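You operate a simulated robot arm through the tools that you are given. There is no shell and no other tool. Be economical: measure what you need, move in short steps, check, and stop when the job is done.

You run a simulated robot arm. Do the job below in one go: nothing can be reset, and whatever is moved stays where it is left.

JOB
Take the orange roll and put it on the top of the out rollers. Take the slim pack with the white card and put it on the middle of the packer shelf. Take the slim pack with the yellow card and put it on the open bay belt. Turn the grey knob under the packer shelf to 70. Put the large blue can on the gate end of the yellow table. Take the short brown guide block and leave it on the white bundle of blanks. Take the red brush on the clear side of the fitter bench and put it away on the top of the shelf on the post. Do these in any order. Set down upright: slim pack with the white card, slim pack with the yellow card, large blue can.

The check looks at the end state, three seconds after you hand in, the way a careful person would. Anything else that was tipped, shoved, dropped, spilled or broken makes it a failure.

ROBOT AND FRAMES
A 6-joint arm with a fingered hand on a trunk, on a base that drives. Base frame: it is fixed to the floor where the robot stands at the start and does not move with it; the origin is under the middle of the robot, x ahead of it, y to its left, z up; the surface under the hand at the start is at about z = 0.723. Units: m, degrees, N and s.
With the tool pointing down near the work surface it reaches from about 0.46 to 0.8 m from the robot's upright axis, wherever it stands. Its first joint turns from -166.0 to 166.0 degrees. Places, roughly: bundle of blanks [-11.75, 3.5, 0.75]; gate end of the yellow table [-7.6, 2.9, 0.9]; grey knob under the packer shelf [-3.8, 0, 0.9]; large blue can (10x10x12 cm) [-6.9, 2.9, 1]; middle of the packer shelf [-3.6, -0.3, 1]; open bay belt [-0.9, 1.4, 0.9]; orange roll [0.5, 0, 0.75]; red brush (5x11x6 cm) [-11.2, 4.6, 0.9]; short brown guide block [-11.5, 4, 1]; slim pack with the white card [-1.75, 1.5, 1]; slim pack with the yellow card [-2, 1.5, 1]; top of the out rollers [2.2, -0.4, 0.9]; top of the shelf on the post (25x15 cm) [-4.56, -4.44, 1.56]. Payload 4 kg.
The TCP is the grasp point between the finger pads, 0.02 m short of the fingertips. In the tool frame z runs along the fingers and y along their closing line. The gripper opens to 0.14 m. The gripper's body begins 0.054 m behind the TCP. The gripper is a hand of 3 fingers: y runs from the thumb to the fingers, the wrist lies at [0, 0, -0.215] in the tool frame, and closing takes about 1.5 s.
Orientation is that of the tool frame in the base frame, as a unit quaternion [w, x, y, z]. With the fingers straight down and closing along the base's y, the tool's x points along the base's -x, its y along +y and its z along -z.

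CONTROLS
- The arm moves only by the tool play_rows. Its argument "deltas" is a list of rows, each a list of 2 entries, a list of its own where there are three numbers: the shift along the tool's x, y, z in m, then the turn, a rotation vector about the tool's x, y, z in degrees. In form: [[[tx, ty, tz], [rx, ry, rz]], ...]. A call has 1 to 20 rows; each row shifts and turns the commanded pose from where the row before left it, along the tool's axes as they then stand. "hand" is the closure in counts, from 0 (fully open) to 255 (shut), set as the call begins (left out, the last holds). A row lasts 0.2 s, in which the tool goes at most 0.05 m and 8.6 degrees; a call with a longer step from one row to the next is refused whole, and so is a gripper value outside its range. A pose out of reach is approached as far as the arm can. The call stops where the force on the tool passes 40 N (or 10 N more than at its start, if that is more) or the arm is blocked; 0.2 s more then pass. The fingers move at their own pace (about 0.045 m/s each) and stop on an object; they squeeze with about 25 N. The grip force told is the motor's: it shows also when the fingers shut on nothing. Time passes only in rows, and 0.2 s behind the last, so rows that do not move let the fingers close. It gives the time, the measured TCP pose, the force on the tool (base axes), the opening and the grip force at its end, in the units of the frame above (readings bear some noise), with the torque about the TCP (base axes, N m) and any sound that the robot's microphone picked up.
- Cameras (640 x 400 px; columns grow to the right, rows downward): "scene" is now at [0.0493, 0.1844, 1.4369]; the picture's right is [-0.07, -1.00, 0.00], its down [-0.84, 0.06, -0.54] and it looks along [0.54, -0.04, -0.84] (base axes); focal length 288 px, centre (320, 200). "wrist" rides on the gripper at [0.074, -0.043, -0.079] in the tool frame; the picture's right is [0.50, 0.87, 0.00], its down [-0.59, 0.34, -0.73] and it looks along [-0.64, 0.37, 0.68] (tool axes); focal length 275 px, centre (320, 200).
- get_image(camera): a new picture of that camera. It takes no simulated time.
- lift_body(by): slides the trunk up (or, below 0, down) by that many m; the arm and the scene camera ride with it, the base frame stays. It gives what a move gives, with no picture.
- drive_base(legs): drives the robot by 1 to 6 legs, each [ahead, left, turn to the left] in m, m and degrees, along the robot's own axes; the way and the turn of a leg run together, so that a leg with both is an arc; at most 1.5 m and 180 degrees a leg. The arm and the cameras ride along, it lands a little off, and it stops where it bumps. It gives what a move gives.
- move_fingers(finger1, finger2, thumb_bend): sets how far each is bent, from 0 (flat) to 1 (curled in); at 0.3 the hand is open as for a grip, at 0.7 the pads meet at the TCP. One left out holds its place. A second passes; each finger stops where it meets its share of the squeeze, and holds until it gets a number again. A gripper value or a shape takes the hand back. It gives what a move gives, with no picture; readings hold the bend of each and the force on the fingers (four entries, about 0 where the hand has none), thumb and palm.
- set_grasp(shape): the hand has 3 fingers and takes this shape, open, in about a second: jaw (thumb against the fingers, like two jaws); tri (thumb and two fingers); tip (a fingertip pinch); poke (one finger out to press); point (the index stretched); flat (the hand flat); cup (the hand cupped); fist (a fist). The gripper value then closes the fingers along that shape, each until it touches; the sizes above hold for jaw. It gives what a move gives, with no picture.
- turn_head(pan, tilt): turns the head with the scene camera to pan (to the left, within 120 degrees either way) and tilt (down, from -29 to 69), counted from straight ahead of the robot. It gives what a move gives.
- point_at(camera, pixels): for up to 12 pixels [column, row] of the newest picture of that camera ("zoom" is the newest enlarged one), the place [x, y, z] in the base frame of the surface seen there, good to about 0.003 m. It takes no simulated time.
- enlarge(camera, box): a new picture of the part [left, top, right, bottom] of that camera's present view, enlarged. It takes no simulated time.
- close_job(): hands the job in; it is judged then, once.

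Keep the steps short. Do not move on a guess: measure, check each grasp and each placing, and mend mistakes. In all there are 131 turns and 132 pictures (those below and enlarged ones count). Leave the gripper open and the arm clear of the work at the hand-in unless told otherwise, and finish with a single line.

The tools are called after "Emit:" as name(argument=value, ...) on one line, values as JSON. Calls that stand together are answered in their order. play_rows: Moves the arm, as the interface text tells. Its arguments: {"type":"object","properties":{"deltas":{"type":"array","items":{"type":"array"}},"hand":{"type":"number"}},"required":["deltas"]} The other tools are called the same way: lift_body (by) slides the trunk up or down; set_grasp (shape) gives the hand a shape; move_fingers (finger1, finger2, thumb_bend) moves the fingers one by one; drive_base (legs) drives the base; turn_head (pan, tilt) turns the head that bears the scene camera; get_image (camera) takes a picture; point_at (camera, pixels) gives the place of the surface under pixels of a picture; enlarge (camera, box) takes an enlarged picture of a part of a camera's view; close_job () hands the job in.

At the start:

```text
time_s: 0.0
ee_pos: [0.3767, 0.1909, 0.9799]
ee_rot: [0.0, -0.001, 1.0, 0.0]
ft_force: [0.6, 0.9, -0.2]
ft_torque: [0.05, 0.02, 0.02]
gripper_width: 0.14
grasp_force: 0.0
shape: jaw
bend: [0.3, 0.3, 0.3]
finger forces: [0.0, 0.1, 0.0, 0.0, 0.1, 0.0]
trunk travel left (down, up): [-0.05, 0.54]
robot x, y, heading: [0.0058, -0.0019, -0.1]
head pan, tilt: [-4.1, 57.1]
```

scene: 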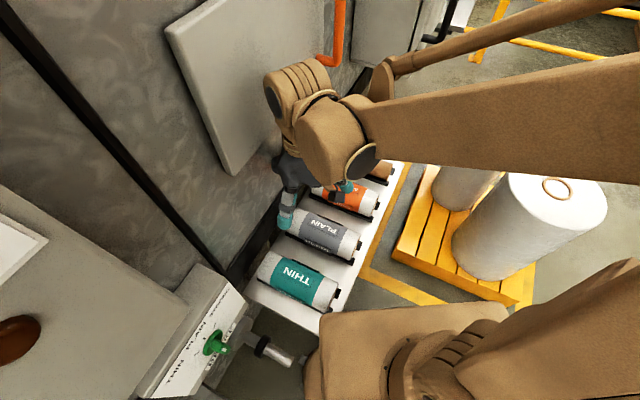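
wrist: 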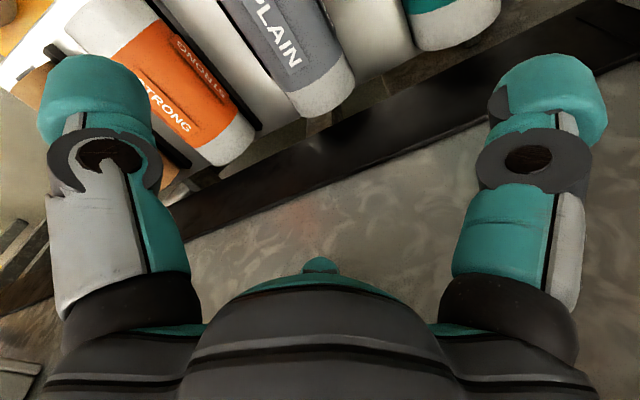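

I see three rolls on a rack: teal THIN, grey PLAIN, orange STRONG. I'll enlarge around the orange roll to measure it.

Emit:
enlarge(camera="scene", box=[240, 130, 420, 320])

Emit:
point_at(camera="scene", pixels=[[360, 200], [375, 205], [325, 195], [330, 240], [300, 282], [383, 215], [355, 215], [365, 235], [250, 290], [200, 150]])

Emit:
point_at(camera="wrist", pixels=[[200, 90], [130, 20], [210, 150], [240, 125], [160, 65], [215, 65], [70, 30], [265, 110], [300, 60], [190, 160]])

```text
2.11 times, centred on (330, 225) of scene
```

zoom: 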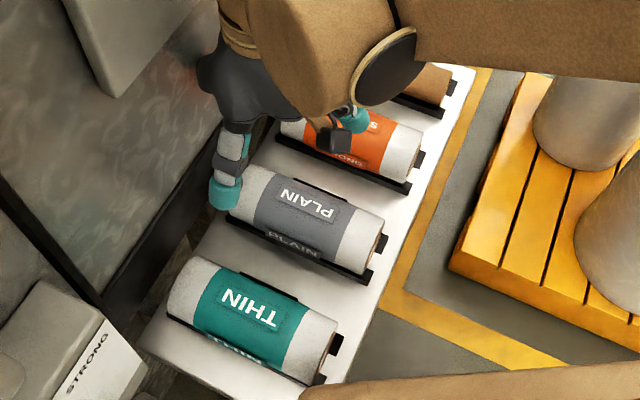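

```text
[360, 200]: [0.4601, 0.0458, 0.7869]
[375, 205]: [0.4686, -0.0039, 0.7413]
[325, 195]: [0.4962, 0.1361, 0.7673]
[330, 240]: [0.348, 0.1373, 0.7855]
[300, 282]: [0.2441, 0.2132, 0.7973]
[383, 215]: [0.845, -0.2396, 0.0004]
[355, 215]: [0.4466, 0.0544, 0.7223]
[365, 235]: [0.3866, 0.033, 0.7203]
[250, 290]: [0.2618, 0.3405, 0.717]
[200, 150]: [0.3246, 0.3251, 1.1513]
```

```text
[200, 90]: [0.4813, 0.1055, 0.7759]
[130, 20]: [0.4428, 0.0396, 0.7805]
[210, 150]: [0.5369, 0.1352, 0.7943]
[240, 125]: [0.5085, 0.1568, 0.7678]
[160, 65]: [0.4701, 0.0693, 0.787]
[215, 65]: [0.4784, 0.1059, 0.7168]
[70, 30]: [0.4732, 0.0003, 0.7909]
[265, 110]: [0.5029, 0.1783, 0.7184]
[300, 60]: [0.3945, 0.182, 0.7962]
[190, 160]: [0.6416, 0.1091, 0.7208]
```

Next I measure the orange roll's axis from the zoomed picture and the wrist picture.

Emit:
point_at(camera="zoom", pixels=[[400, 145], [410, 135], [390, 175], [420, 145], [300, 125], [290, 128], [280, 140], [435, 85], [350, 200], [240, 190], [375, 215], [404, 190]])

Emit:
point_at(camera="wrist", pixels=[[100, 10], [90, 30], [120, 50], [140, 40], [225, 145], [235, 155], [250, 130], [220, 160], [270, 20], [330, 110], [345, 75], [180, 140]])

```text
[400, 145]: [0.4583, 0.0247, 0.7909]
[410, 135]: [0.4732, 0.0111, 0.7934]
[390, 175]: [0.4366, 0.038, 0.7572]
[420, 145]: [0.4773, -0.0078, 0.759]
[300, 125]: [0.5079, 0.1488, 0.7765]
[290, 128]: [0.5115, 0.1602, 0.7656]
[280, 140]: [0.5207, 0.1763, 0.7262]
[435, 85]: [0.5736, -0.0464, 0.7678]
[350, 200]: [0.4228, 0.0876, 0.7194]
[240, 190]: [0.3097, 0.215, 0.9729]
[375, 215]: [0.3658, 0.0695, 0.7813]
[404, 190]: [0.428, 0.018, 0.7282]
```

```text
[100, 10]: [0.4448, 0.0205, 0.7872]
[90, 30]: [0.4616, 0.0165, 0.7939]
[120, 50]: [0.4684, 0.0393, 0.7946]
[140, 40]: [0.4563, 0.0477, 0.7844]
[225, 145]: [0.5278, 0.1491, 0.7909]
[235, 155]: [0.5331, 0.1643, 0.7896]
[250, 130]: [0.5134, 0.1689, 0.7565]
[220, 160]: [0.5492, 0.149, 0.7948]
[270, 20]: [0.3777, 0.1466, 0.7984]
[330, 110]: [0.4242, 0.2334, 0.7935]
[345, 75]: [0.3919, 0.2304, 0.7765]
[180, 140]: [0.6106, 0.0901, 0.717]
```

The roll centre is about (0.506, 0.078), with its axis 30° off y and its top at z 0.797. I'll move above it and turn the hand -59.6° about tool z.

Emit:
play_rows(deltas=[[[-0.03225, -0.0284, 0.02], [0, 0, 0]], [[-0.03225, -0.0284, 0.02], [0, 0, 0]], [[-0.03225, -0.0284, 0.02], [0, 0, 0]], [[-0.03225, -0.0284, 0.02], [0, 0, 0]], [[0, 0, 0], [0, 0, -7.45]], [[0, 0, 0], [0, 0, -7.45]], [[0, 0, 0], [0, 0, -7.45]], [[0, 0, 0], [0, 0, -7.45]], [[0, 0, 0], [0, 0, -7.45]], [[0, 0, 0], [0, 0, -7.45]], [[0, 0, 0], [0, 0, -7.45]], [[0, 0, 0], [0, 0, -7.45]]], hand=0)

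Emit:
get_image(camera="wrist")

```text
time_s: 2.6
ee_pos: [0.5053, 0.0775, 0.8992]
ee_rot: [0.0, -0.498, 0.867, 0.0]
ft_force: [0.7, 0.0, -0.2]
ft_torque: [0.0, -0.02, 0.0]
gripper_width: 0.14
grasp_force: 0.2
shape: jaw
bend: [0.3, 0.3, 0.3]
finger forces: [0.0, 0.1, 0.1, 0.0, 0.0, 0.1]
trunk travel left (down, up): [-0.05, 0.54]
robot x, y, heading: [0.0012, 0.0062, 0.1]
head pan, tilt: [-4.1, 57.1]
```

```text
128 pictures are left
```

wrist: 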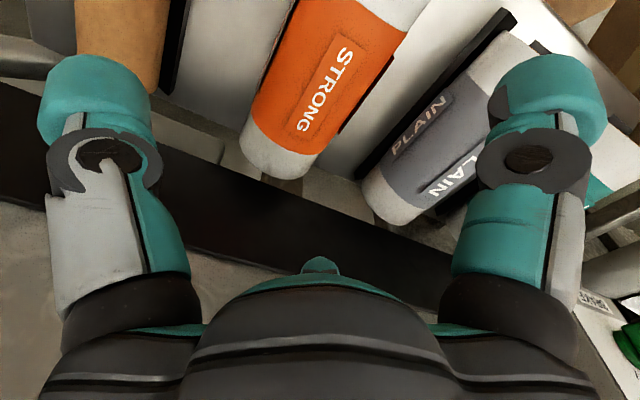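

I verify the roll's edges from this view before going down.

Emit:
point_at(camera="wrist", pixels=[[245, 155], [310, 165], [275, 165], [300, 90], [260, 100], [350, 100], [340, 20], [150, 60], [400, 160], [165, 80], [335, 140], [375, 110]])

```text
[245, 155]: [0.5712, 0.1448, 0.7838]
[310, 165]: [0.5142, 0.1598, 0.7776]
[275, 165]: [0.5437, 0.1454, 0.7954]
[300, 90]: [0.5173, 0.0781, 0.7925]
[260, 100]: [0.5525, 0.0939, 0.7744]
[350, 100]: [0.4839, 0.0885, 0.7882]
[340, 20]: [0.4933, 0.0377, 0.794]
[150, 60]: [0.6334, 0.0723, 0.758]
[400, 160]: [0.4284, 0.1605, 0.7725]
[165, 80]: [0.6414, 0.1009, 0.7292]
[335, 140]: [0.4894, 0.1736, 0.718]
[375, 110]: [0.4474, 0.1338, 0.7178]
```

The centre agrees. I descend to z 0.76 and close.

Emit:
play_rows(deltas=[[[0, 0, 0.04], [0, 0, 0]], [[0, 0, 0.04], [0, 0, 0]], [[0, 0, 0.03], [0, 0, 0]], [[0, 0, 0.02], [0, 0, 0]], [[0, 0, 0.009], [0, 0, 0]]])

Emit:
play_rows(deltas=[[[0, 0, 0], [0, 0, 0]], [[0, 0, 0], [0, 0, 0]], [[0, 0, 0], [0, 0, 0]], [[0, 0, 0], [0, 0, 0]], [[0, 0, 0], [0, 0, 0]], [[0, 0, 0], [0, 0, 0]], [[0, 0, 0], [0, 0, 0]], [[0, 0, 0], [0, 0, 0]]], hand=255)

```text
time_s: 3.8
ee_pos: [0.503, 0.0776, 0.762]
ee_rot: [0.0, -0.498, 0.867, 0.0]
ft_force: [-13.6, 10.4, 20.5]
ft_torque: [0.08, 0.31, -0.06]
gripper_width: 0.1399
grasp_force: 0.1
shape: jaw
bend: [0.26, 0.26, 0.3]
finger forces: [11.3, 10.8, 0.1, 0.0, 0.0, 0.1]
trunk travel left (down, up): [-0.05, 0.54]
robot x, y, heading: [-0.0024, 0.0002, 0.1]
head pan, tilt: [-4.1, 57.1]
```

```text
time_s: 5.6
ee_pos: [0.501, 0.078, 0.7614]
ee_rot: [0.0, -0.497, 0.868, 0.0]
ft_force: [-23.9, 15.2, 15.6]
ft_torque: [0.27, 0.49, -0.03]
gripper_width: 0.1073
grasp_force: 24.9
shape: jaw
bend: [0.25, 0.24, 0.3]
finger forces: [27.1, 26.9, 0.0, 0.1, 23.3, 0.0]
trunk travel left (down, up): [-0.05, 0.54]
robot x, y, heading: [-0.0026, 0.0011, -0.0]
head pan, tilt: [-4.1, 57.1]
```

Forces appeared during the descent, and the hand stopped at a width of 0.107 m, which suggests the cradle bars. I'll look.

Emit:
get_image(camera="wrist")

Emit:
enlarge(camera="scene", box=[260, 130, 420, 230])

```text
127 pictures are left
```

wrist: 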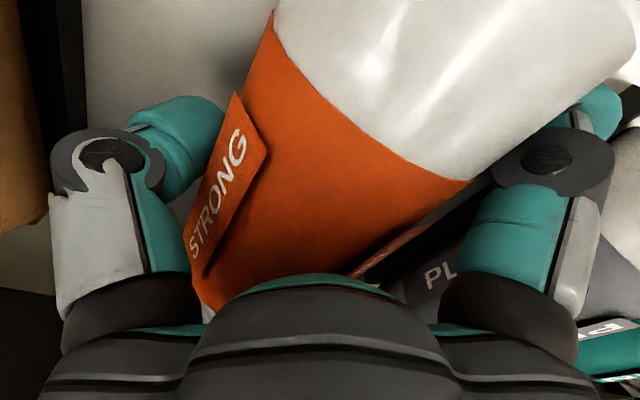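

```text
4.00 times, centred on (340, 180) of scene
```

zoom: 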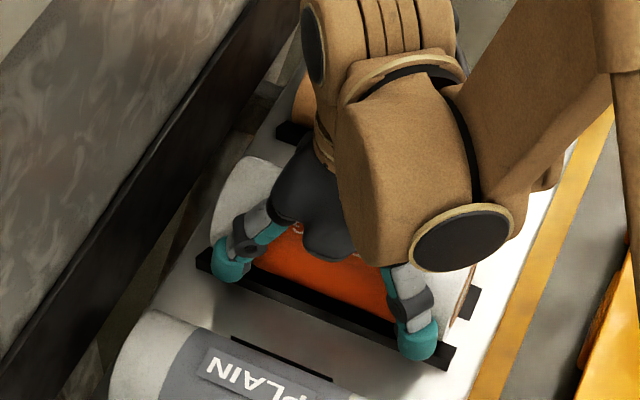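

The two fingertips rest on the black bar beside the roll. I'll raise 1.2 cm with the hand closing and read the width.

Emit:
play_rows(deltas=[[[0, 0, -0.006], [0, 0, 0]], [[0, 0, -0.006], [0, 0, 0]], [[0, 0, 0], [0, 0, 0]], [[0, 0, 0], [0, 0, 0]], [[0, 0, 0], [0, 0, 0]], [[0, 0, 0], [0, 0, 0]]], hand=255)

Emit:
enlarge(camera="scene", box=[260, 130, 420, 230])

Emit:
get_image(camera="wrist")

```text
time_s: 7.0
ee_pos: [0.5063, 0.0768, 0.7723]
ee_rot: [0.0, -0.497, 0.868, 0.0]
ft_force: [0.8, -0.2, -4.7]
ft_torque: [0.06, 0.02, -0.02]
gripper_width: 0.1117
grasp_force: 24.8
shape: jaw
bend: [0.31, 0.31, 0.27]
finger forces: [17.8, 17.0, 0.0, 0.0, 35.0, 0.0]
trunk travel left (down, up): [-0.05, 0.54]
robot x, y, heading: [-0.0008, -0.0034, -0.0]
head pan, tilt: [-4.1, 57.1]
```

```text
4.00 times, centred on (340, 180) of scene
```

zoom: 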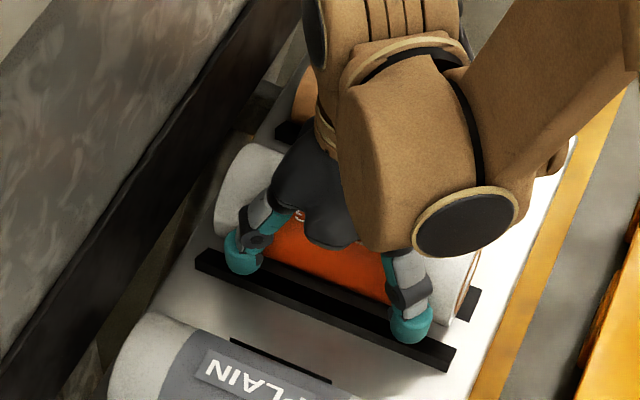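

```text
124 pictures are left
```

wrist: 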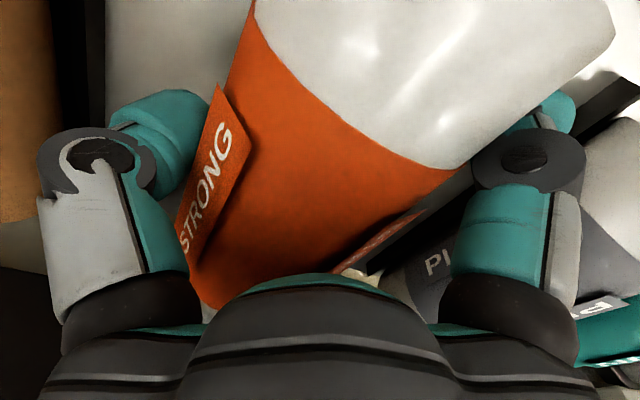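

The grip forces balance (17+17 against 35 N) and about 0.5 kg hangs on the tool, so it holds. I lift.

Emit:
play_rows(deltas=[[[0, 0, -0.02], [0, 0, 0]], [[0, 0, -0.03], [0, 0, 0]], [[0, 0, -0.04], [0, 0, 0]], [[0, 0, -0.04], [0, 0, 0]], [[0, 0, 0], [0, 0, 0]]])

Emit:
get_image(camera="scene")

```text
time_s: 8.2
ee_pos: [0.5065, 0.0778, 0.9036]
ee_rot: [0.0, -0.496, 0.868, 0.0]
ft_force: [0.0, 0.1, -4.2]
ft_torque: [0.02, 0.05, 0.03]
gripper_width: 0.1116
grasp_force: 25.1
shape: jaw
bend: [0.31, 0.31, 0.27]
finger forces: [17.8, 17.1, 0.1, 0.1, 35.1, 0.0]
trunk travel left (down, up): [-0.05, 0.54]
robot x, y, heading: [-0.0016, -0.0028, -0.3]
head pan, tilt: [-4.1, 57.1]
```

```text
123 pictures are left
```

scene: 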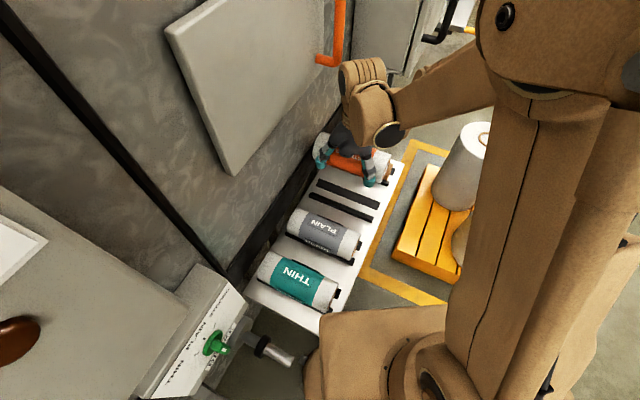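

The roll is held and its cradle is empty. Now I look ahead towards the out rollers.

Emit:
turn_head(pan=-12, tilt=25)

Emit:
get_image(camera="scene")

Emit:
turn_head(pan=-75, tilt=35)

Emit:
get_image(camera="scene")

```text
time_s: 9.2
ee_pos: [0.5073, 0.0763, 0.9043]
ee_rot: [-0.001, -0.497, 0.868, 0.0]
ft_force: [1.1, 0.7, -5.0]
ft_torque: [0.03, 0.04, -0.01]
gripper_width: 0.1116
grasp_force: 25.0
shape: jaw
bend: [0.31, 0.31, 0.27]
finger forces: [17.8, 17.1, 0.0, 0.0, 35.0, 0.0]
trunk travel left (down, up): [-0.05, 0.54]
robot x, y, heading: [0.0001, 0.0018, 0.0]
head pan, tilt: [-12.0, 25.0]
```

```text
122 pictures are left
```

scene: 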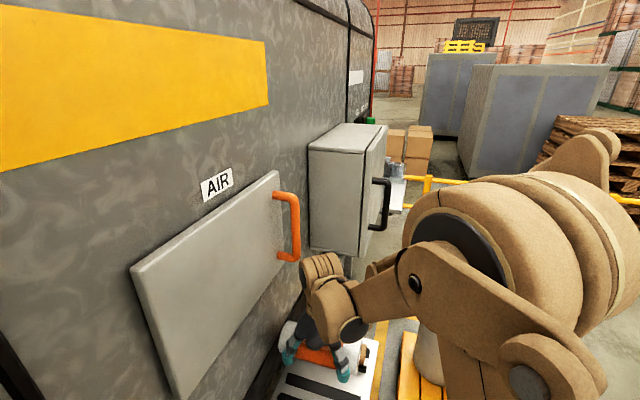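

```text
time_s: 10.5
ee_pos: [0.5067, 0.078, 0.9045]
ee_rot: [0.0, -0.498, 0.867, 0.0]
ft_force: [0.0, -1.1, -4.7]
ft_torque: [0.02, 0.04, -0.02]
gripper_width: 0.1117
grasp_force: 24.9
shape: jaw
bend: [0.31, 0.31, 0.27]
finger forces: [17.8, 17.0, 0.0, 0.0, 35.0, 0.1]
trunk travel left (down, up): [-0.05, 0.54]
robot x, y, heading: [-0.0011, -0.0008, -0.4]
head pan, tilt: [-75.0, 35.0]
```

```text
121 pictures are left
```

scene: 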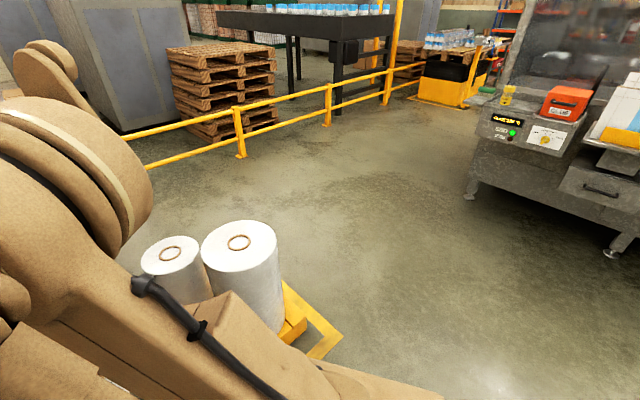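

I lift the trunk for a wider view and survey the way to the rollers.

Emit:
lift_body(by=0.35)

Emit:
turn_head(pan=-18, tilt=28)

Emit:
get_image(camera="scene")

Emit:
point_at(camera="scene", pixels=[[345, 160], [380, 200], [395, 205], [405, 175], [430, 170], [430, 200], [320, 130], [385, 250], [420, 230], [250, 200]])

```text
time_s: 13.9
ee_pos: [0.5067, 0.0777, 1.253]
ee_rot: [0.001, -0.497, 0.868, 0.0]
ft_force: [-1.0, -0.2, -4.4]
ft_torque: [0.07, 0.06, 0.04]
gripper_width: 0.0741
grasp_force: 25.3
shape: jaw
bend: [0.34, 0.43, 0.33]
finger forces: [20.7, 0.0, 0.0, 0.0, 19.3, 1.0]
trunk travel left (down, up): [-0.4, 0.19]
robot x, y, heading: [0.0016, -0.0003, -0.1]
head pan, tilt: [-75.0, 35.0]
```

```text
time_s: 15.2
ee_pos: [0.5069, 0.078, 1.2537]
ee_rot: [0.0, -0.497, 0.868, 0.0]
ft_force: [-1.2, 0.8, -4.1]
ft_torque: [0.06, 0.06, 0.04]
gripper_width: 0.0745
grasp_force: 25.5
shape: jaw
bend: [0.34, 0.43, 0.33]
finger forces: [20.7, 0.0, 0.1, 0.0, 19.4, 1.0]
trunk travel left (down, up): [-0.4, 0.19]
robot x, y, heading: [0.0045, -0.0002, 0.1]
head pan, tilt: [-18.0, 28.0]
```

```text
120 pictures are left
```

scene: 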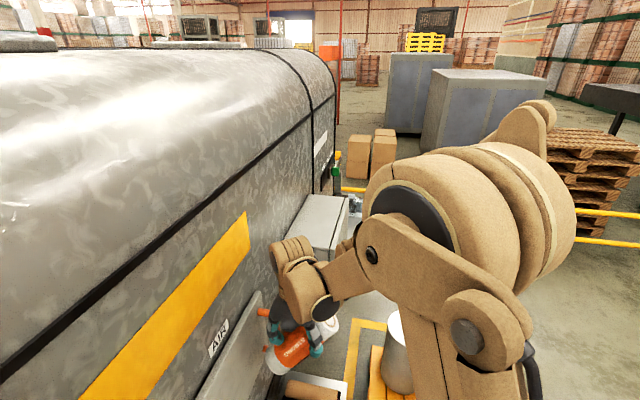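

```text
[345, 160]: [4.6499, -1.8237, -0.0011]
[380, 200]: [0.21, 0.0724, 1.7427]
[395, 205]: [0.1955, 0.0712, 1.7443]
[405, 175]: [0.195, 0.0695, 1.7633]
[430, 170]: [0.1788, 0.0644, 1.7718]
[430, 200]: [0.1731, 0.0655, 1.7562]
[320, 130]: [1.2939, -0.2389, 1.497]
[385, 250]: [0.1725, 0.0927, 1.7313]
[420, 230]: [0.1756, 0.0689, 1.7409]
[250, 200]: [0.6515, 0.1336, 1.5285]
```

The grip reading changed (finger 2 now shows no force), so I look closely at the roll in the hand.

Emit:
enlarge(camera="scene", box=[210, 280, 370, 400])

Emit:
get_image(camera="wrist")

```text
3.33 times, centred on (290, 340) of scene
```

zoom: 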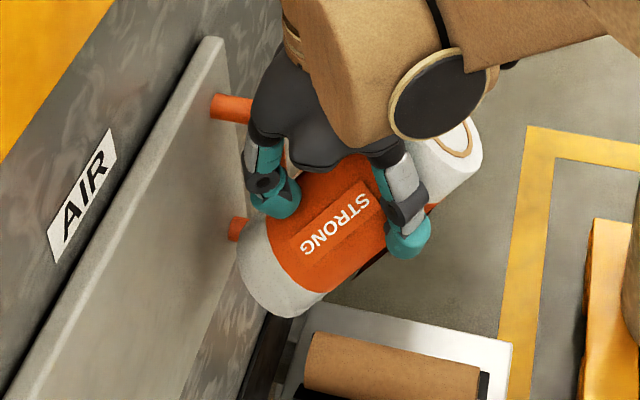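

```text
118 pictures are left
```

wrist: 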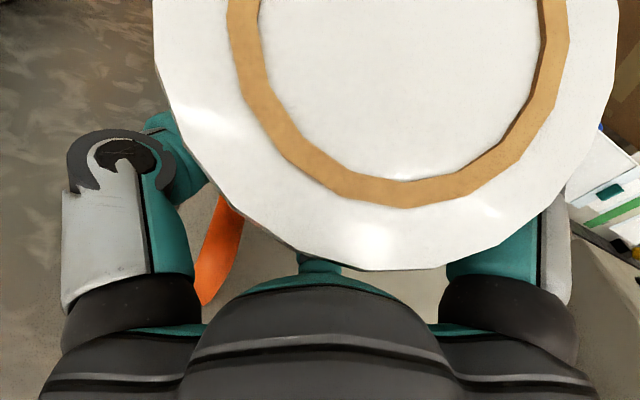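

The roll caught the orange handle while rising and has pitched in the grip, but it is still held. I back away from the wall first.

Emit:
drive_base(legs=[[-0.15, -0.26, 0]])

Emit:
turn_head(pan=0, tilt=35)

Emit:
get_image(camera="scene")

```text
time_s: 17.2
ee_pos: [0.3548, -0.1841, 1.2535]
ee_rot: [0.0, -0.495, 0.869, 0.0]
ft_force: [0.0, -0.2, -5.3]
ft_torque: [0.05, -0.02, -0.01]
gripper_width: 0.074
grasp_force: 24.7
shape: jaw
bend: [0.34, 0.43, 0.33]
finger forces: [20.5, 0.1, 0.0, 0.0, 20.3, 1.1]
trunk travel left (down, up): [-0.4, 0.19]
robot x, y, heading: [-0.1499, -0.2587, -0.1]
head pan, tilt: [-18.0, 28.0]
```

```text
time_s: 18.0
ee_pos: [0.3565, -0.1816, 1.2536]
ee_rot: [0.0, -0.495, 0.869, 0.0]
ft_force: [0.4, 0.0, -4.3]
ft_torque: [0.07, -0.01, 0.01]
gripper_width: 0.0742
grasp_force: 25.1
shape: jaw
bend: [0.34, 0.43, 0.33]
finger forces: [20.6, 0.0, 0.1, 0.0, 20.3, 1.1]
trunk travel left (down, up): [-0.4, 0.19]
robot x, y, heading: [-0.1507, -0.2581, -0.3]
head pan, tilt: [0.0, 35.0]
```

```text
117 pictures are left
```

scene: 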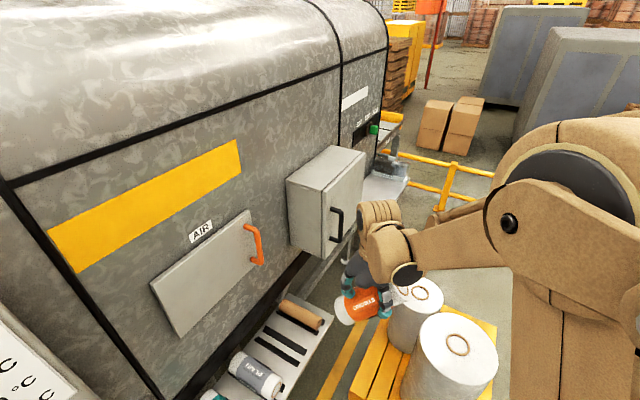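

I measure the rollers and the obstacles (cabinet, rail, pallet).

Emit:
enlarge(camera="scene", box=[330, 90, 500, 250])

Emit:
point_at(camera="scene", pixels=[[380, 160], [398, 168], [385, 185], [375, 195], [365, 160], [352, 225], [390, 152], [440, 205], [495, 177], [455, 345], [400, 310], [350, 390]])

```text
2.50 times, centred on (415, 170) of scene
```

zoom: 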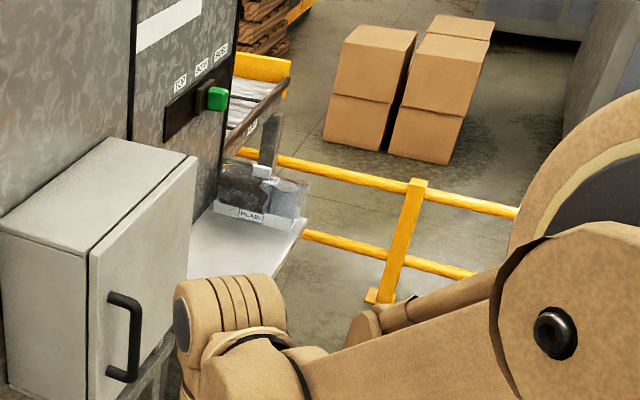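

```text
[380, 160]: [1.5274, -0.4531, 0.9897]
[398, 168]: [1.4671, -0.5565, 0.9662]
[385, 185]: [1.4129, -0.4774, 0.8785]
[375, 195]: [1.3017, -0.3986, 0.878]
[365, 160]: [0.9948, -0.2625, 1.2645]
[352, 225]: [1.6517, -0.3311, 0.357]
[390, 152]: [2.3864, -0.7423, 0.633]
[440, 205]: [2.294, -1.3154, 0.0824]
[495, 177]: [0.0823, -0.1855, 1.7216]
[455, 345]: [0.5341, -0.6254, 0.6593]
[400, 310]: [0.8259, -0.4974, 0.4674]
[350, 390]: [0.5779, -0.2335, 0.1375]
```

Emit:
point_at(camera="zoom", pixels=[[245, 90], [240, 112], [270, 65], [280, 90], [255, 155], [420, 185], [510, 210], [375, 297], [320, 240], [255, 245], [300, 230], [265, 120]])

Emit:
turn_head(pan=-70, tilt=35)

Emit:
get_image(camera="scene")

Emit:
point_at(camera="scene", pixels=[[240, 150], [327, 120], [385, 98], [270, 335], [240, 300], [470, 190], [600, 250], [330, 110], [280, 60], [420, 105]])

```text
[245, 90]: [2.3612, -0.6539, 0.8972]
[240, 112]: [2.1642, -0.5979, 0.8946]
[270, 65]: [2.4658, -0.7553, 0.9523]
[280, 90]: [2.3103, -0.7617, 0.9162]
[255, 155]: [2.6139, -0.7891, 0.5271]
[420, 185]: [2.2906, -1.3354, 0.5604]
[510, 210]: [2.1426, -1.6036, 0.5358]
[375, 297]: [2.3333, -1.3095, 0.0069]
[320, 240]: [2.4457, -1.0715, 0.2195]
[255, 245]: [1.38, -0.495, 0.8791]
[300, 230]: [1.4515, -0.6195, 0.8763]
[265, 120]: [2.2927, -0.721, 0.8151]
```

```text
time_s: 19.4
ee_pos: [0.3567, -0.1827, 1.2536]
ee_rot: [0.0, -0.496, 0.868, 0.0]
ft_force: [0.0, -0.6, -4.8]
ft_torque: [0.02, 0.01, 0.04]
gripper_width: 0.0743
grasp_force: 25.0
shape: jaw
bend: [0.34, 0.43, 0.33]
finger forces: [20.5, 0.0, 0.0, 0.0, 20.1, 1.1]
trunk travel left (down, up): [-0.4, 0.19]
robot x, y, heading: [-0.1516, -0.2561, -0.3]
head pan, tilt: [-70.0, 35.0]
```

```text
115 pictures are left
```

scene: 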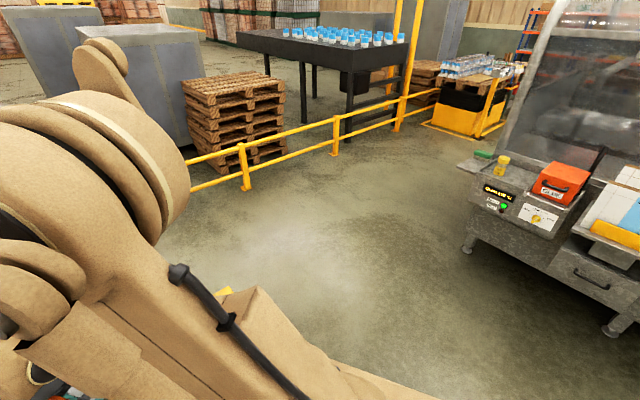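

```text
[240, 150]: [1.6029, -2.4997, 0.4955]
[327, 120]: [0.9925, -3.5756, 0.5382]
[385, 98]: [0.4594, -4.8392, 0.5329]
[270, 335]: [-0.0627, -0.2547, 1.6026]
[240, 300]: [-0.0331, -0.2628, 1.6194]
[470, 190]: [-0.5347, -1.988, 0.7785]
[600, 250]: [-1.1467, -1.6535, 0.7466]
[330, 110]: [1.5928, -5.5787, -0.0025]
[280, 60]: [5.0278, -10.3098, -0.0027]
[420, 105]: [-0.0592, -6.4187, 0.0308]
```

The rail runs along u=2.65 and the rollers lie just inside it. I drive away from the wall, turn to face the machine, go round the pallet and stop short.

Emit:
drive_base(legs=[[-0.38, -0.65, 0], [0, 0, 60], [0, -1.05, 0], [0, -1.05, 0], [0.5, 0, 0]])

Emit:
turn_head(pan=0, tilt=35)

Emit:
get_image(camera="scene")

```text
time_s: 38.7
ee_pos: [1.6923, -1.0611, 1.2547]
ee_rot: [0.0, 0.866, -0.5, 0.0]
ft_force: [-1.0, 0.7, -4.5]
ft_torque: [0.02, 0.05, 0.03]
gripper_width: 0.0744
grasp_force: 25.7
shape: jaw
bend: [0.34, 0.43, 0.33]
finger forces: [19.4, 0.0, 0.0, 0.1, 19.3, 1.1]
trunk travel left (down, up): [-0.4, 0.19]
robot x, y, heading: [1.5105, -1.5451, 60.6]
head pan, tilt: [-70.0, 35.0]
```

```text
time_s: 40.1
ee_pos: [1.6933, -1.061, 1.2538]
ee_rot: [0.0, 0.866, -0.5, 0.0]
ft_force: [-0.4, 0.3, -4.2]
ft_torque: [0.01, 0.05, 0.0]
gripper_width: 0.0744
grasp_force: 24.4
shape: jaw
bend: [0.34, 0.43, 0.33]
finger forces: [19.3, 0.0, 0.0, 0.0, 19.2, 1.1]
trunk travel left (down, up): [-0.4, 0.19]
robot x, y, heading: [1.5125, -1.5417, 60.4]
head pan, tilt: [0.0, 35.0]
```

```text
114 pictures are left
```

scene: 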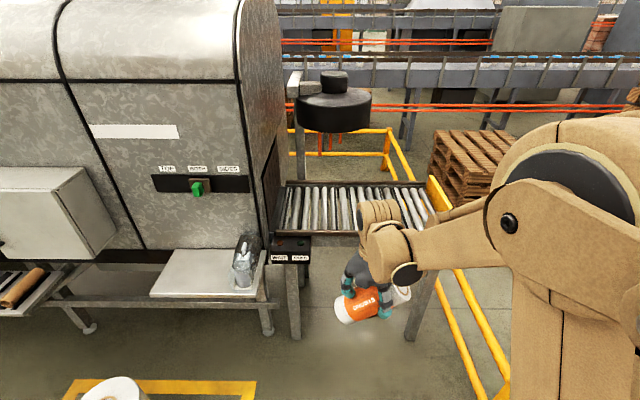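

The rollers' axes run front to back, so the roll (axis also front to back) will nestle between two of them. I measure the rollers, the black reel above them and the roll's tilt.

Emit:
point_at(camera="scene", pixels=[[285, 205], [345, 210], [330, 230], [345, 192], [425, 205], [435, 190], [335, 125], [305, 230], [275, 195], [370, 185], [320, 210], [440, 220]])

Emit:
enlarge(camera="scene", box=[320, 240, 440, 340])

Emit:
get_image(camera="wrist")

```text
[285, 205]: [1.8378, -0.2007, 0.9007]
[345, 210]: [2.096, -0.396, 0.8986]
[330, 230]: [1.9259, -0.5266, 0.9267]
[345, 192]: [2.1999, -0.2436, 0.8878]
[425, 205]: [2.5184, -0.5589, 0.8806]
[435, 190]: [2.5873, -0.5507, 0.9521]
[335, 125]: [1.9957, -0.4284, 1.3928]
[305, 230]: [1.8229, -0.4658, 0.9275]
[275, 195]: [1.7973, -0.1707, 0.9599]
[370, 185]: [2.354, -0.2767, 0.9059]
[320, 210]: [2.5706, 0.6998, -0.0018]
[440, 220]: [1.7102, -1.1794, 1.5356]
```

```text
4.00 times, centred on (380, 290) of scene
```

zoom: 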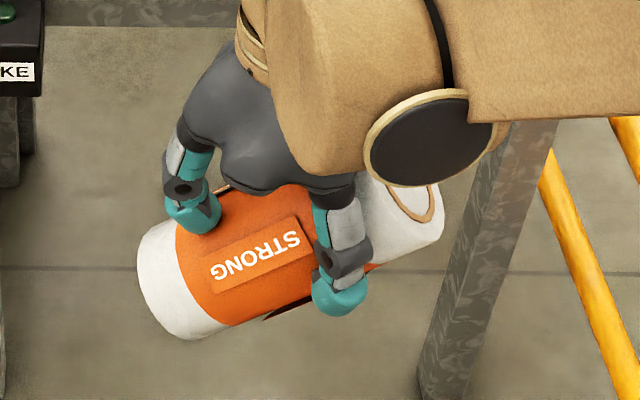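

```text
112 pictures are left
```

wrist: 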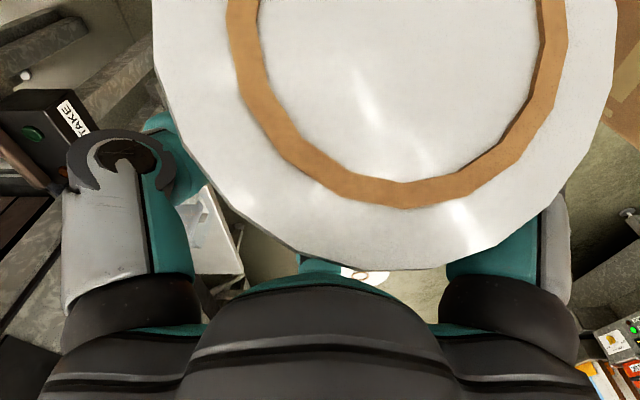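

Emit:
point_at(camera="zoom", pixels=[[160, 250], [190, 330], [150, 290], [230, 320], [250, 260], [300, 245], [270, 300], [395, 215], [420, 190], [438, 230], [410, 255], [350, 320]])

Emit:
point_at(camera="wrist", pixels=[[200, 100], [260, 200], [350, 250], [450, 250], [560, 180], [600, 60], [400, 100]])

```text
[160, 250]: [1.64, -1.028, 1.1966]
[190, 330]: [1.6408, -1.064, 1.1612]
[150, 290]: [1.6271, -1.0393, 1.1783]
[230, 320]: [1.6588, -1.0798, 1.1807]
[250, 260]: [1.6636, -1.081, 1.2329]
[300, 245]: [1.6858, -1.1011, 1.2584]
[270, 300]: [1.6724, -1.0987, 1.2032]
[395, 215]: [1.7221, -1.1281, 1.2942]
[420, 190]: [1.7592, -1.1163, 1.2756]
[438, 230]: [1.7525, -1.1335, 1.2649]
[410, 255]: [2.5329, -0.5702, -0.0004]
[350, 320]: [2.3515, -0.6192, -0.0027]
```

```text
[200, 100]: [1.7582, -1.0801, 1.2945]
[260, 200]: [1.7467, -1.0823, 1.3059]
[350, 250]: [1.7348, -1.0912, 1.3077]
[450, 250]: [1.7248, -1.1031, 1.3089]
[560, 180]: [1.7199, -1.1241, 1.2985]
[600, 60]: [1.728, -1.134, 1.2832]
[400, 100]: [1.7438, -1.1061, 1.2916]
```

The roll is pitched about 41°, with its near end up at yaw about -40°. I'll yaw the tool by 80° about tool z and then tilt it 41°, so the roll is level and parallel to the rollers.

Emit:
play_rows(deltas=[[[0, 0, 0], [0, 0, 8]], [[0, 0, 0], [0, 0, 8]], [[0, 0, 0], [0, 0, 8]], [[0, 0, 0], [0, 0, 8]], [[0, 0, 0], [0, 0, 8]], [[0, 0, 0], [0, 0, 8]], [[0, 0, 0], [0, 0, 8]], [[0, 0, 0], [0, 0, 8]], [[0, 0, 0], [0, 0, 8]], [[0, 0, 0], [0, 0, 8]], [[0, 0, 0], [-2.8, -7.7, 0]], [[0, 0, 0], [-2.8, -7.7, 0]], [[0, 0, 0], [-2.8, -7.7, 0]], [[0, 0, 0], [-2.8, -7.7, 0]], [[0, 0, 0], [-2.8, -7.7, 0]]])

Emit:
get_image(camera="scene")

```text
time_s: 43.3
ee_pos: [1.692, -1.0618, 1.2535]
ee_rot: [0.268, -0.321, 0.88, 0.225]
ft_force: [-0.7, 0.0, -4.7]
ft_torque: [-0.06, 0.04, 0.03]
gripper_width: 0.074
grasp_force: 25.0
shape: jaw
bend: [0.34, 0.43, 0.33]
finger forces: [19.0, 0.0, 0.0, 0.0, 18.5, 1.5]
trunk travel left (down, up): [-0.4, 0.19]
robot x, y, heading: [1.5098, -1.5417, 60.6]
head pan, tilt: [0.0, 35.0]
```

```text
111 pictures are left
```

scene: 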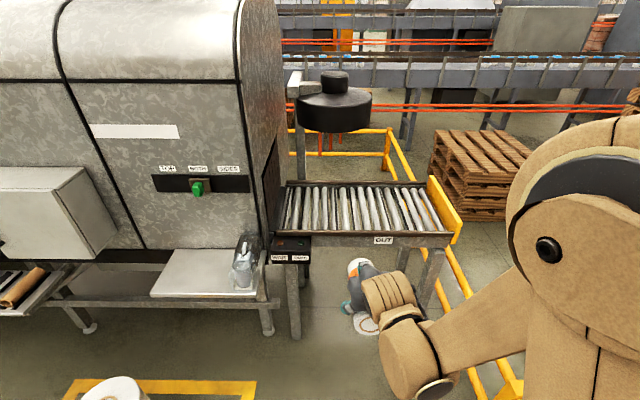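

Emit:
enlarge(camera="scene", box=[320, 240, 440, 340])

Emit:
point_at(camera="scene", pixels=[[350, 265], [360, 260], [368, 262], [355, 272], [350, 318], [362, 320], [358, 330], [375, 325], [365, 312], [352, 310], [315, 210], [360, 210]])

```text
4.00 times, centred on (380, 290) of scene
```

zoom: 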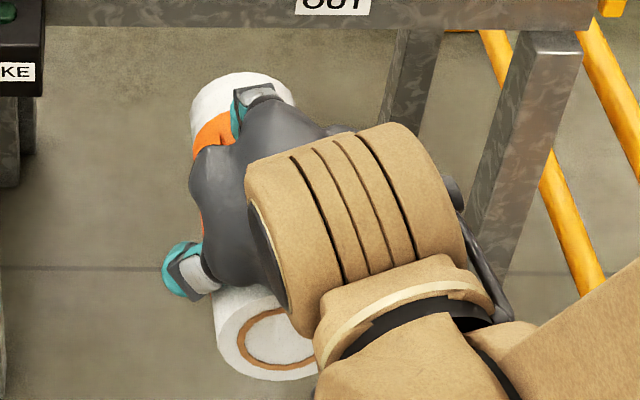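

```text
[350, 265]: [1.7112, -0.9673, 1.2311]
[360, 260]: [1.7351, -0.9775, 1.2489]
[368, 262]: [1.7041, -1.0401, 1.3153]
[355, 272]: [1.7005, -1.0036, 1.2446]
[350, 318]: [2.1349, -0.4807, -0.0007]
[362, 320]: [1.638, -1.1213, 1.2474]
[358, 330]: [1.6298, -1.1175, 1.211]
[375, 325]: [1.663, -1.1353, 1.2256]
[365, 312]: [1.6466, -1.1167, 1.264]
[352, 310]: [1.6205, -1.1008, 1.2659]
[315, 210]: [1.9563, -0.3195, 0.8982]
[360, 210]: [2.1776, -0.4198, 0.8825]
```

The roll is now level and parallel to the rollers. I drive nearer and to the right, then lower the trunk by 0.2.

Emit:
drive_base(legs=[[0.35, -0.12, 0]])

Emit:
lift_body(by=-0.2)

Emit:
get_image(camera="scene")

```text
time_s: 45.6
ee_pos: [1.9674, -0.813, 1.2541]
ee_rot: [0.267, -0.323, 0.88, 0.226]
ft_force: [-0.7, 0.5, -4.9]
ft_torque: [-0.04, 0.01, -0.03]
gripper_width: 0.074
grasp_force: 24.8
shape: jaw
bend: [0.34, 0.43, 0.33]
finger forces: [18.9, 0.0, 0.1, 0.1, 18.5, 1.5]
trunk travel left (down, up): [-0.4, 0.19]
robot x, y, heading: [1.7875, -1.2908, 60.6]
head pan, tilt: [0.0, 35.0]
```

```text
time_s: 47.8
ee_pos: [1.9673, -0.8137, 1.054]
ee_rot: [0.268, -0.322, 0.88, 0.225]
ft_force: [0.6, -0.4, -4.0]
ft_torque: [-0.05, 0.02, -0.01]
gripper_width: 0.0739
grasp_force: 25.6
shape: jaw
bend: [0.34, 0.43, 0.33]
finger forces: [18.7, 0.1, 0.1, 0.1, 18.3, 1.5]
trunk travel left (down, up): [-0.2, 0.39]
robot x, y, heading: [1.7867, -1.2941, 60.6]
head pan, tilt: [0.0, 35.0]
```

```text
109 pictures are left
```

scene: 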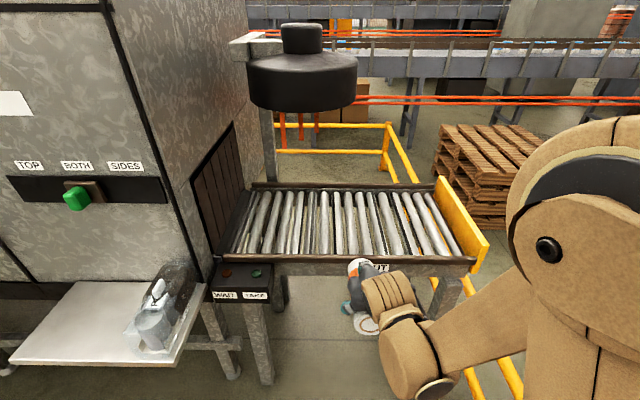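

I drive 0.3 m ahead, over the front rail, with the roll's bottom at about z 0.98.

Emit:
drive_base(legs=[[0.3, 0, 0]])

Emit:
get_image(camera="scene")

```text
time_s: 49.9
ee_pos: [2.1164, -0.5476, 1.0532]
ee_rot: [0.267, -0.323, 0.879, 0.226]
ft_force: [0.2, 0.2, -4.6]
ft_torque: [-0.07, 0.03, 0.0]
gripper_width: 0.0742
grasp_force: 25.3
shape: jaw
bend: [0.34, 0.43, 0.33]
finger forces: [18.8, 0.1, 0.0, 0.0, 18.4, 1.6]
trunk travel left (down, up): [-0.2, 0.39]
robot x, y, heading: [1.9367, -1.0295, 60.5]
head pan, tilt: [0.0, 35.0]
```

```text
108 pictures are left
```

scene: 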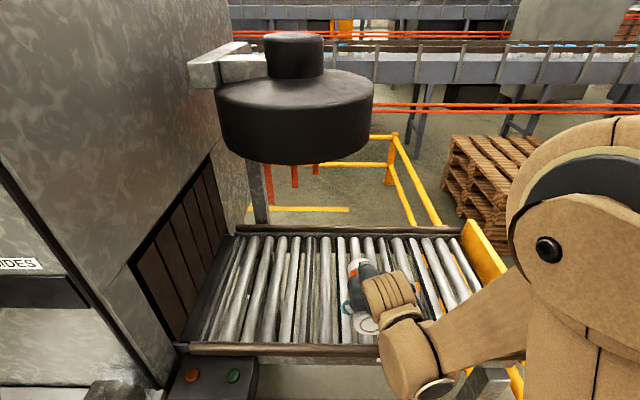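

I shift the arm forward and right over the rollers, then down 6 cm.

Emit:
play_rows(deltas=[[[-0.0362, -0.0121, 0.0259], [0, 0, 0]], [[-0.0362, -0.0121, 0.0259], [0, 0, 0]], [[-0.0362, -0.0121, 0.0259], [0, 0, 0]], [[0.01845, -0.00675, 0.0226], [0, 0, 0]], [[0.01845, -0.00675, 0.0226], [0, 0, 0]], [[0, 0, 0], [0, 0, 0]]])

Emit:
enlarge(camera="scene", box=[300, 220, 460, 340])

```text
time_s: 51.3
ee_pos: [2.2388, -0.4806, 0.9935]
ee_rot: [0.268, -0.323, 0.879, 0.226]
ft_force: [0.4, 0.5, -4.3]
ft_torque: [-0.03, 0.02, 0.0]
gripper_width: 0.0743
grasp_force: 25.4
shape: jaw
bend: [0.34, 0.43, 0.33]
finger forces: [18.8, 0.0, 0.1, 0.1, 18.2, 1.6]
trunk travel left (down, up): [-0.2, 0.39]
robot x, y, heading: [1.9314, -1.0292, 60.7]
head pan, tilt: [0.0, 35.0]
```

```text
3.33 times, centred on (380, 280) of scene
```

zoom: 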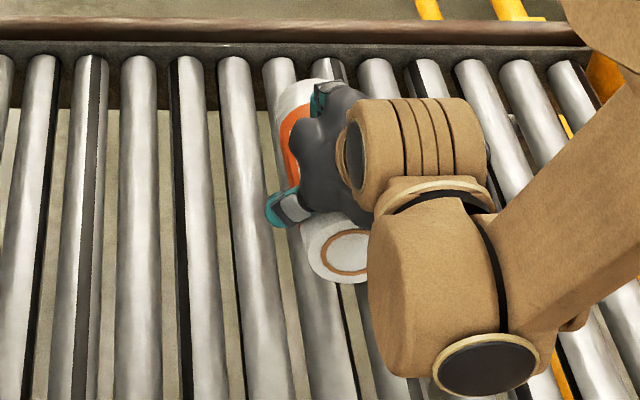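

I lower slowly in 4–5 mm steps and watch the force.

Emit:
play_rows(deltas=[[[0.0031, -0.0011, 0.0038], [0, 0, 0]], [[0.0031, -0.0011, 0.0038], [0, 0, 0]], [[0.0031, -0.0011, 0.0038], [0, 0, 0]], [[0.0, 0, 0], [0, 0, 0]]])

Emit:
play_rows(deltas=[[[0.0025, -0.0009, 0.003], [0, 0, 0]], [[0.0025, -0.0009, 0.003], [0, 0, 0]], [[0.0, 0, 0], [0, 0, 0]]])

```text
time_s: 52.3
ee_pos: [2.2363, -0.4805, 0.979]
ee_rot: [0.267, -0.322, 0.88, 0.225]
ft_force: [0.5, 0.0, -3.5]
ft_torque: [0.0, -0.03, -0.04]
gripper_width: 0.0742
grasp_force: 25.1
shape: jaw
bend: [0.34, 0.43, 0.33]
finger forces: [19.4, 0.0, 0.1, 0.0, 19.7, 0.8]
trunk travel left (down, up): [-0.2, 0.39]
robot x, y, heading: [1.9368, -1.0295, 60.6]
head pan, tilt: [0.0, 35.0]
```

```text
time_s: 53.1
ee_pos: [2.2363, -0.4835, 0.9714]
ee_rot: [0.268, -0.322, 0.88, 0.225]
ft_force: [-0.8, -2.3, 2.3]
ft_torque: [0.46, -0.18, -0.04]
gripper_width: 0.0748
grasp_force: 25.3
shape: jaw
bend: [0.34, 0.43, 0.33]
finger forces: [19.5, 5.6, 0.0, 0.0, 20.8, 0.0]
trunk travel left (down, up): [-0.2, 0.39]
robot x, y, heading: [1.9349, -1.0272, 60.6]
head pan, tilt: [0.0, 35.0]
```

It has made contact. I push a few mm more so it levels on the rollers, then look.

Emit:
play_rows(deltas=[[[0.0025, -0.0009, 0.003], [0, 0, 0]], [[0.0025, -0.0009, 0.003], [0, 0, 0]], [[0.0, 0, 0], [0, 0, 0]]])

Emit:
enlarge(camera="scene", box=[320, 230, 440, 320])

```text
time_s: 53.8
ee_pos: [2.237, -0.4833, 0.966]
ee_rot: [0.27, -0.322, 0.878, 0.229]
ft_force: [0.2, -3.6, 30.0]
ft_torque: [0.32, 0.15, -0.03]
gripper_width: 0.0759
grasp_force: 24.9
shape: jaw
bend: [0.34, 0.41, 0.33]
finger forces: [23.0, 10.2, 0.0, 0.0, 27.5, 0.1]
trunk travel left (down, up): [-0.2, 0.39]
robot x, y, heading: [1.9357, -1.0274, 60.7]
head pan, tilt: [0.0, 35.0]
stopped in row 3: the force on the tool passed its limit at 42 N (the readings are from after the stop); the commanded pose is now the measured one
```

```text
4.44 times, centred on (380, 275) of scene
```

zoom: 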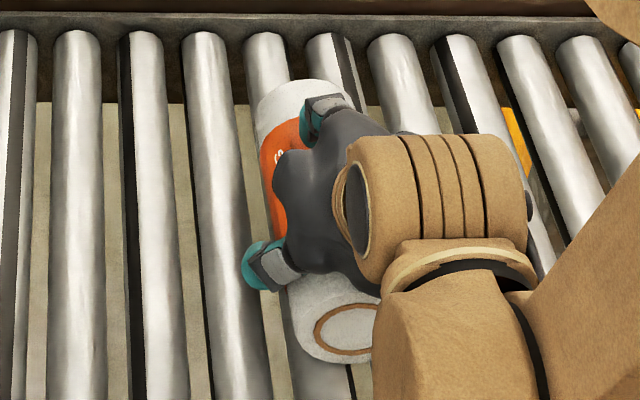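

It is seated on the rollers. I ease up 3 mm, open and wait.

Emit:
play_rows(deltas=[[[-0.0018, 0.0007, -0.0023], [0, 0, 0]], [[0, 0, 0], [0, 0, 0]]])

Emit:
play_rows(deltas=[[[0, 0, 0], [0, 0, 0]], [[0, 0, 0], [0, 0, 0]], [[0, 0, 0], [0, 0, 0]], [[0, 0, 0], [0, 0, 0]], [[0, 0, 0], [0, 0, 0]], [[0, 0, 0], [0, 0, 0]], [[0, 0, 0], [0, 0, 0]]], hand=0)

Emit:
get_image(camera="wrist")

Emit:
enlarge(camera="scene", box=[320, 230, 440, 320])

```text
time_s: 54.4
ee_pos: [2.2375, -0.4811, 0.9672]
ee_rot: [0.27, -0.322, 0.879, 0.227]
ft_force: [-1.0, -4.7, 5.2]
ft_torque: [0.22, -0.1, -0.04]
gripper_width: 0.076
grasp_force: 24.9
shape: jaw
bend: [0.34, 0.41, 0.33]
finger forces: [19.3, 5.3, 0.0, 0.0, 22.4, 0.0]
trunk travel left (down, up): [-0.2, 0.39]
robot x, y, heading: [1.9358, -1.0259, 60.6]
head pan, tilt: [0.0, 35.0]
```

```text
time_s: 56.0
ee_pos: [2.2369, -0.4811, 0.9679]
ee_rot: [0.269, -0.321, 0.88, 0.226]
ft_force: [-0.6, -0.8, -0.2]
ft_torque: [0.01, 0.0, 0.01]
gripper_width: 0.1399
grasp_force: 0.2
shape: jaw
bend: [0.3, 0.3, 0.3]
finger forces: [0.0, 0.1, 0.0, 0.0, 0.0, 0.0]
trunk travel left (down, up): [-0.2, 0.39]
robot x, y, heading: [1.9373, -1.031, 60.3]
head pan, tilt: [0.0, 35.0]
```

```text
105 pictures are left
```

wrist: 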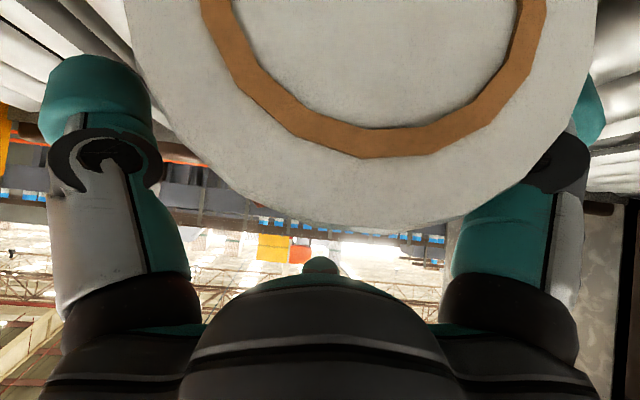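

```text
4.44 times, centred on (380, 275) of scene
```

zoom: 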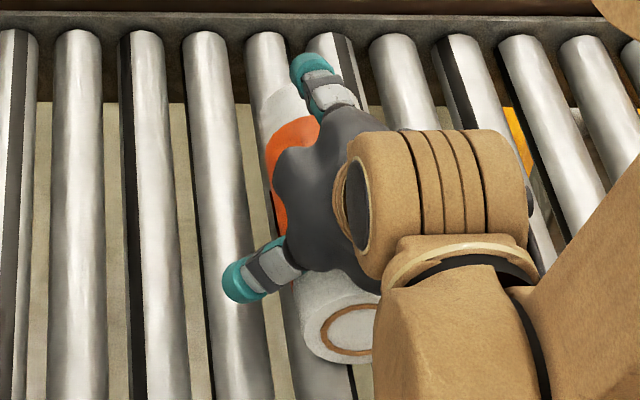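

It is released. I retreat along -tool z.

Emit:
play_rows(deltas=[[[0, 0, -0.015], [0, 0, 0]], [[0, 0, -0.02], [0, 0, 0]], [[0, 0, -0.03], [0, 0, 0]], [[0, 0, -0.04], [0, 0, 0]], [[0, 0, -0.04], [0, 0, 0]], [[0, 0, -0.04], [0, 0, 0]]])

Emit:
get_image(camera="scene")

```text
time_s: 57.4
ee_pos: [2.1766, -0.5906, 1.1081]
ee_rot: [0.269, -0.323, 0.879, 0.227]
ft_force: [0.5, 0.7, -0.5]
ft_torque: [0.01, -0.01, -0.02]
gripper_width: 0.1402
grasp_force: 0.2
shape: jaw
bend: [0.3, 0.3, 0.3]
finger forces: [0.0, 0.0, 0.1, 0.0, 0.1, 0.0]
trunk travel left (down, up): [-0.2, 0.39]
robot x, y, heading: [1.9331, -1.0305, 60.9]
head pan, tilt: [0.0, 35.0]
```

```text
103 pictures are left
```

scene: 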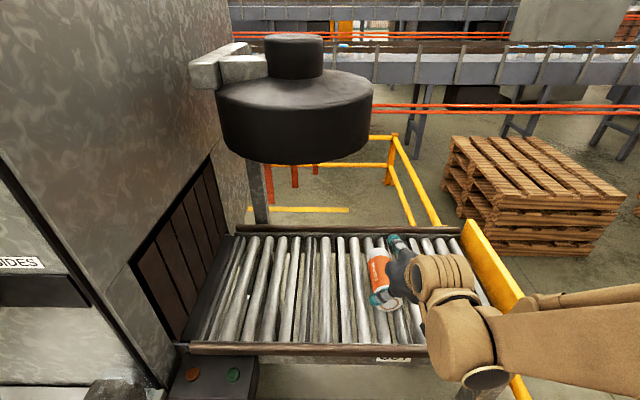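

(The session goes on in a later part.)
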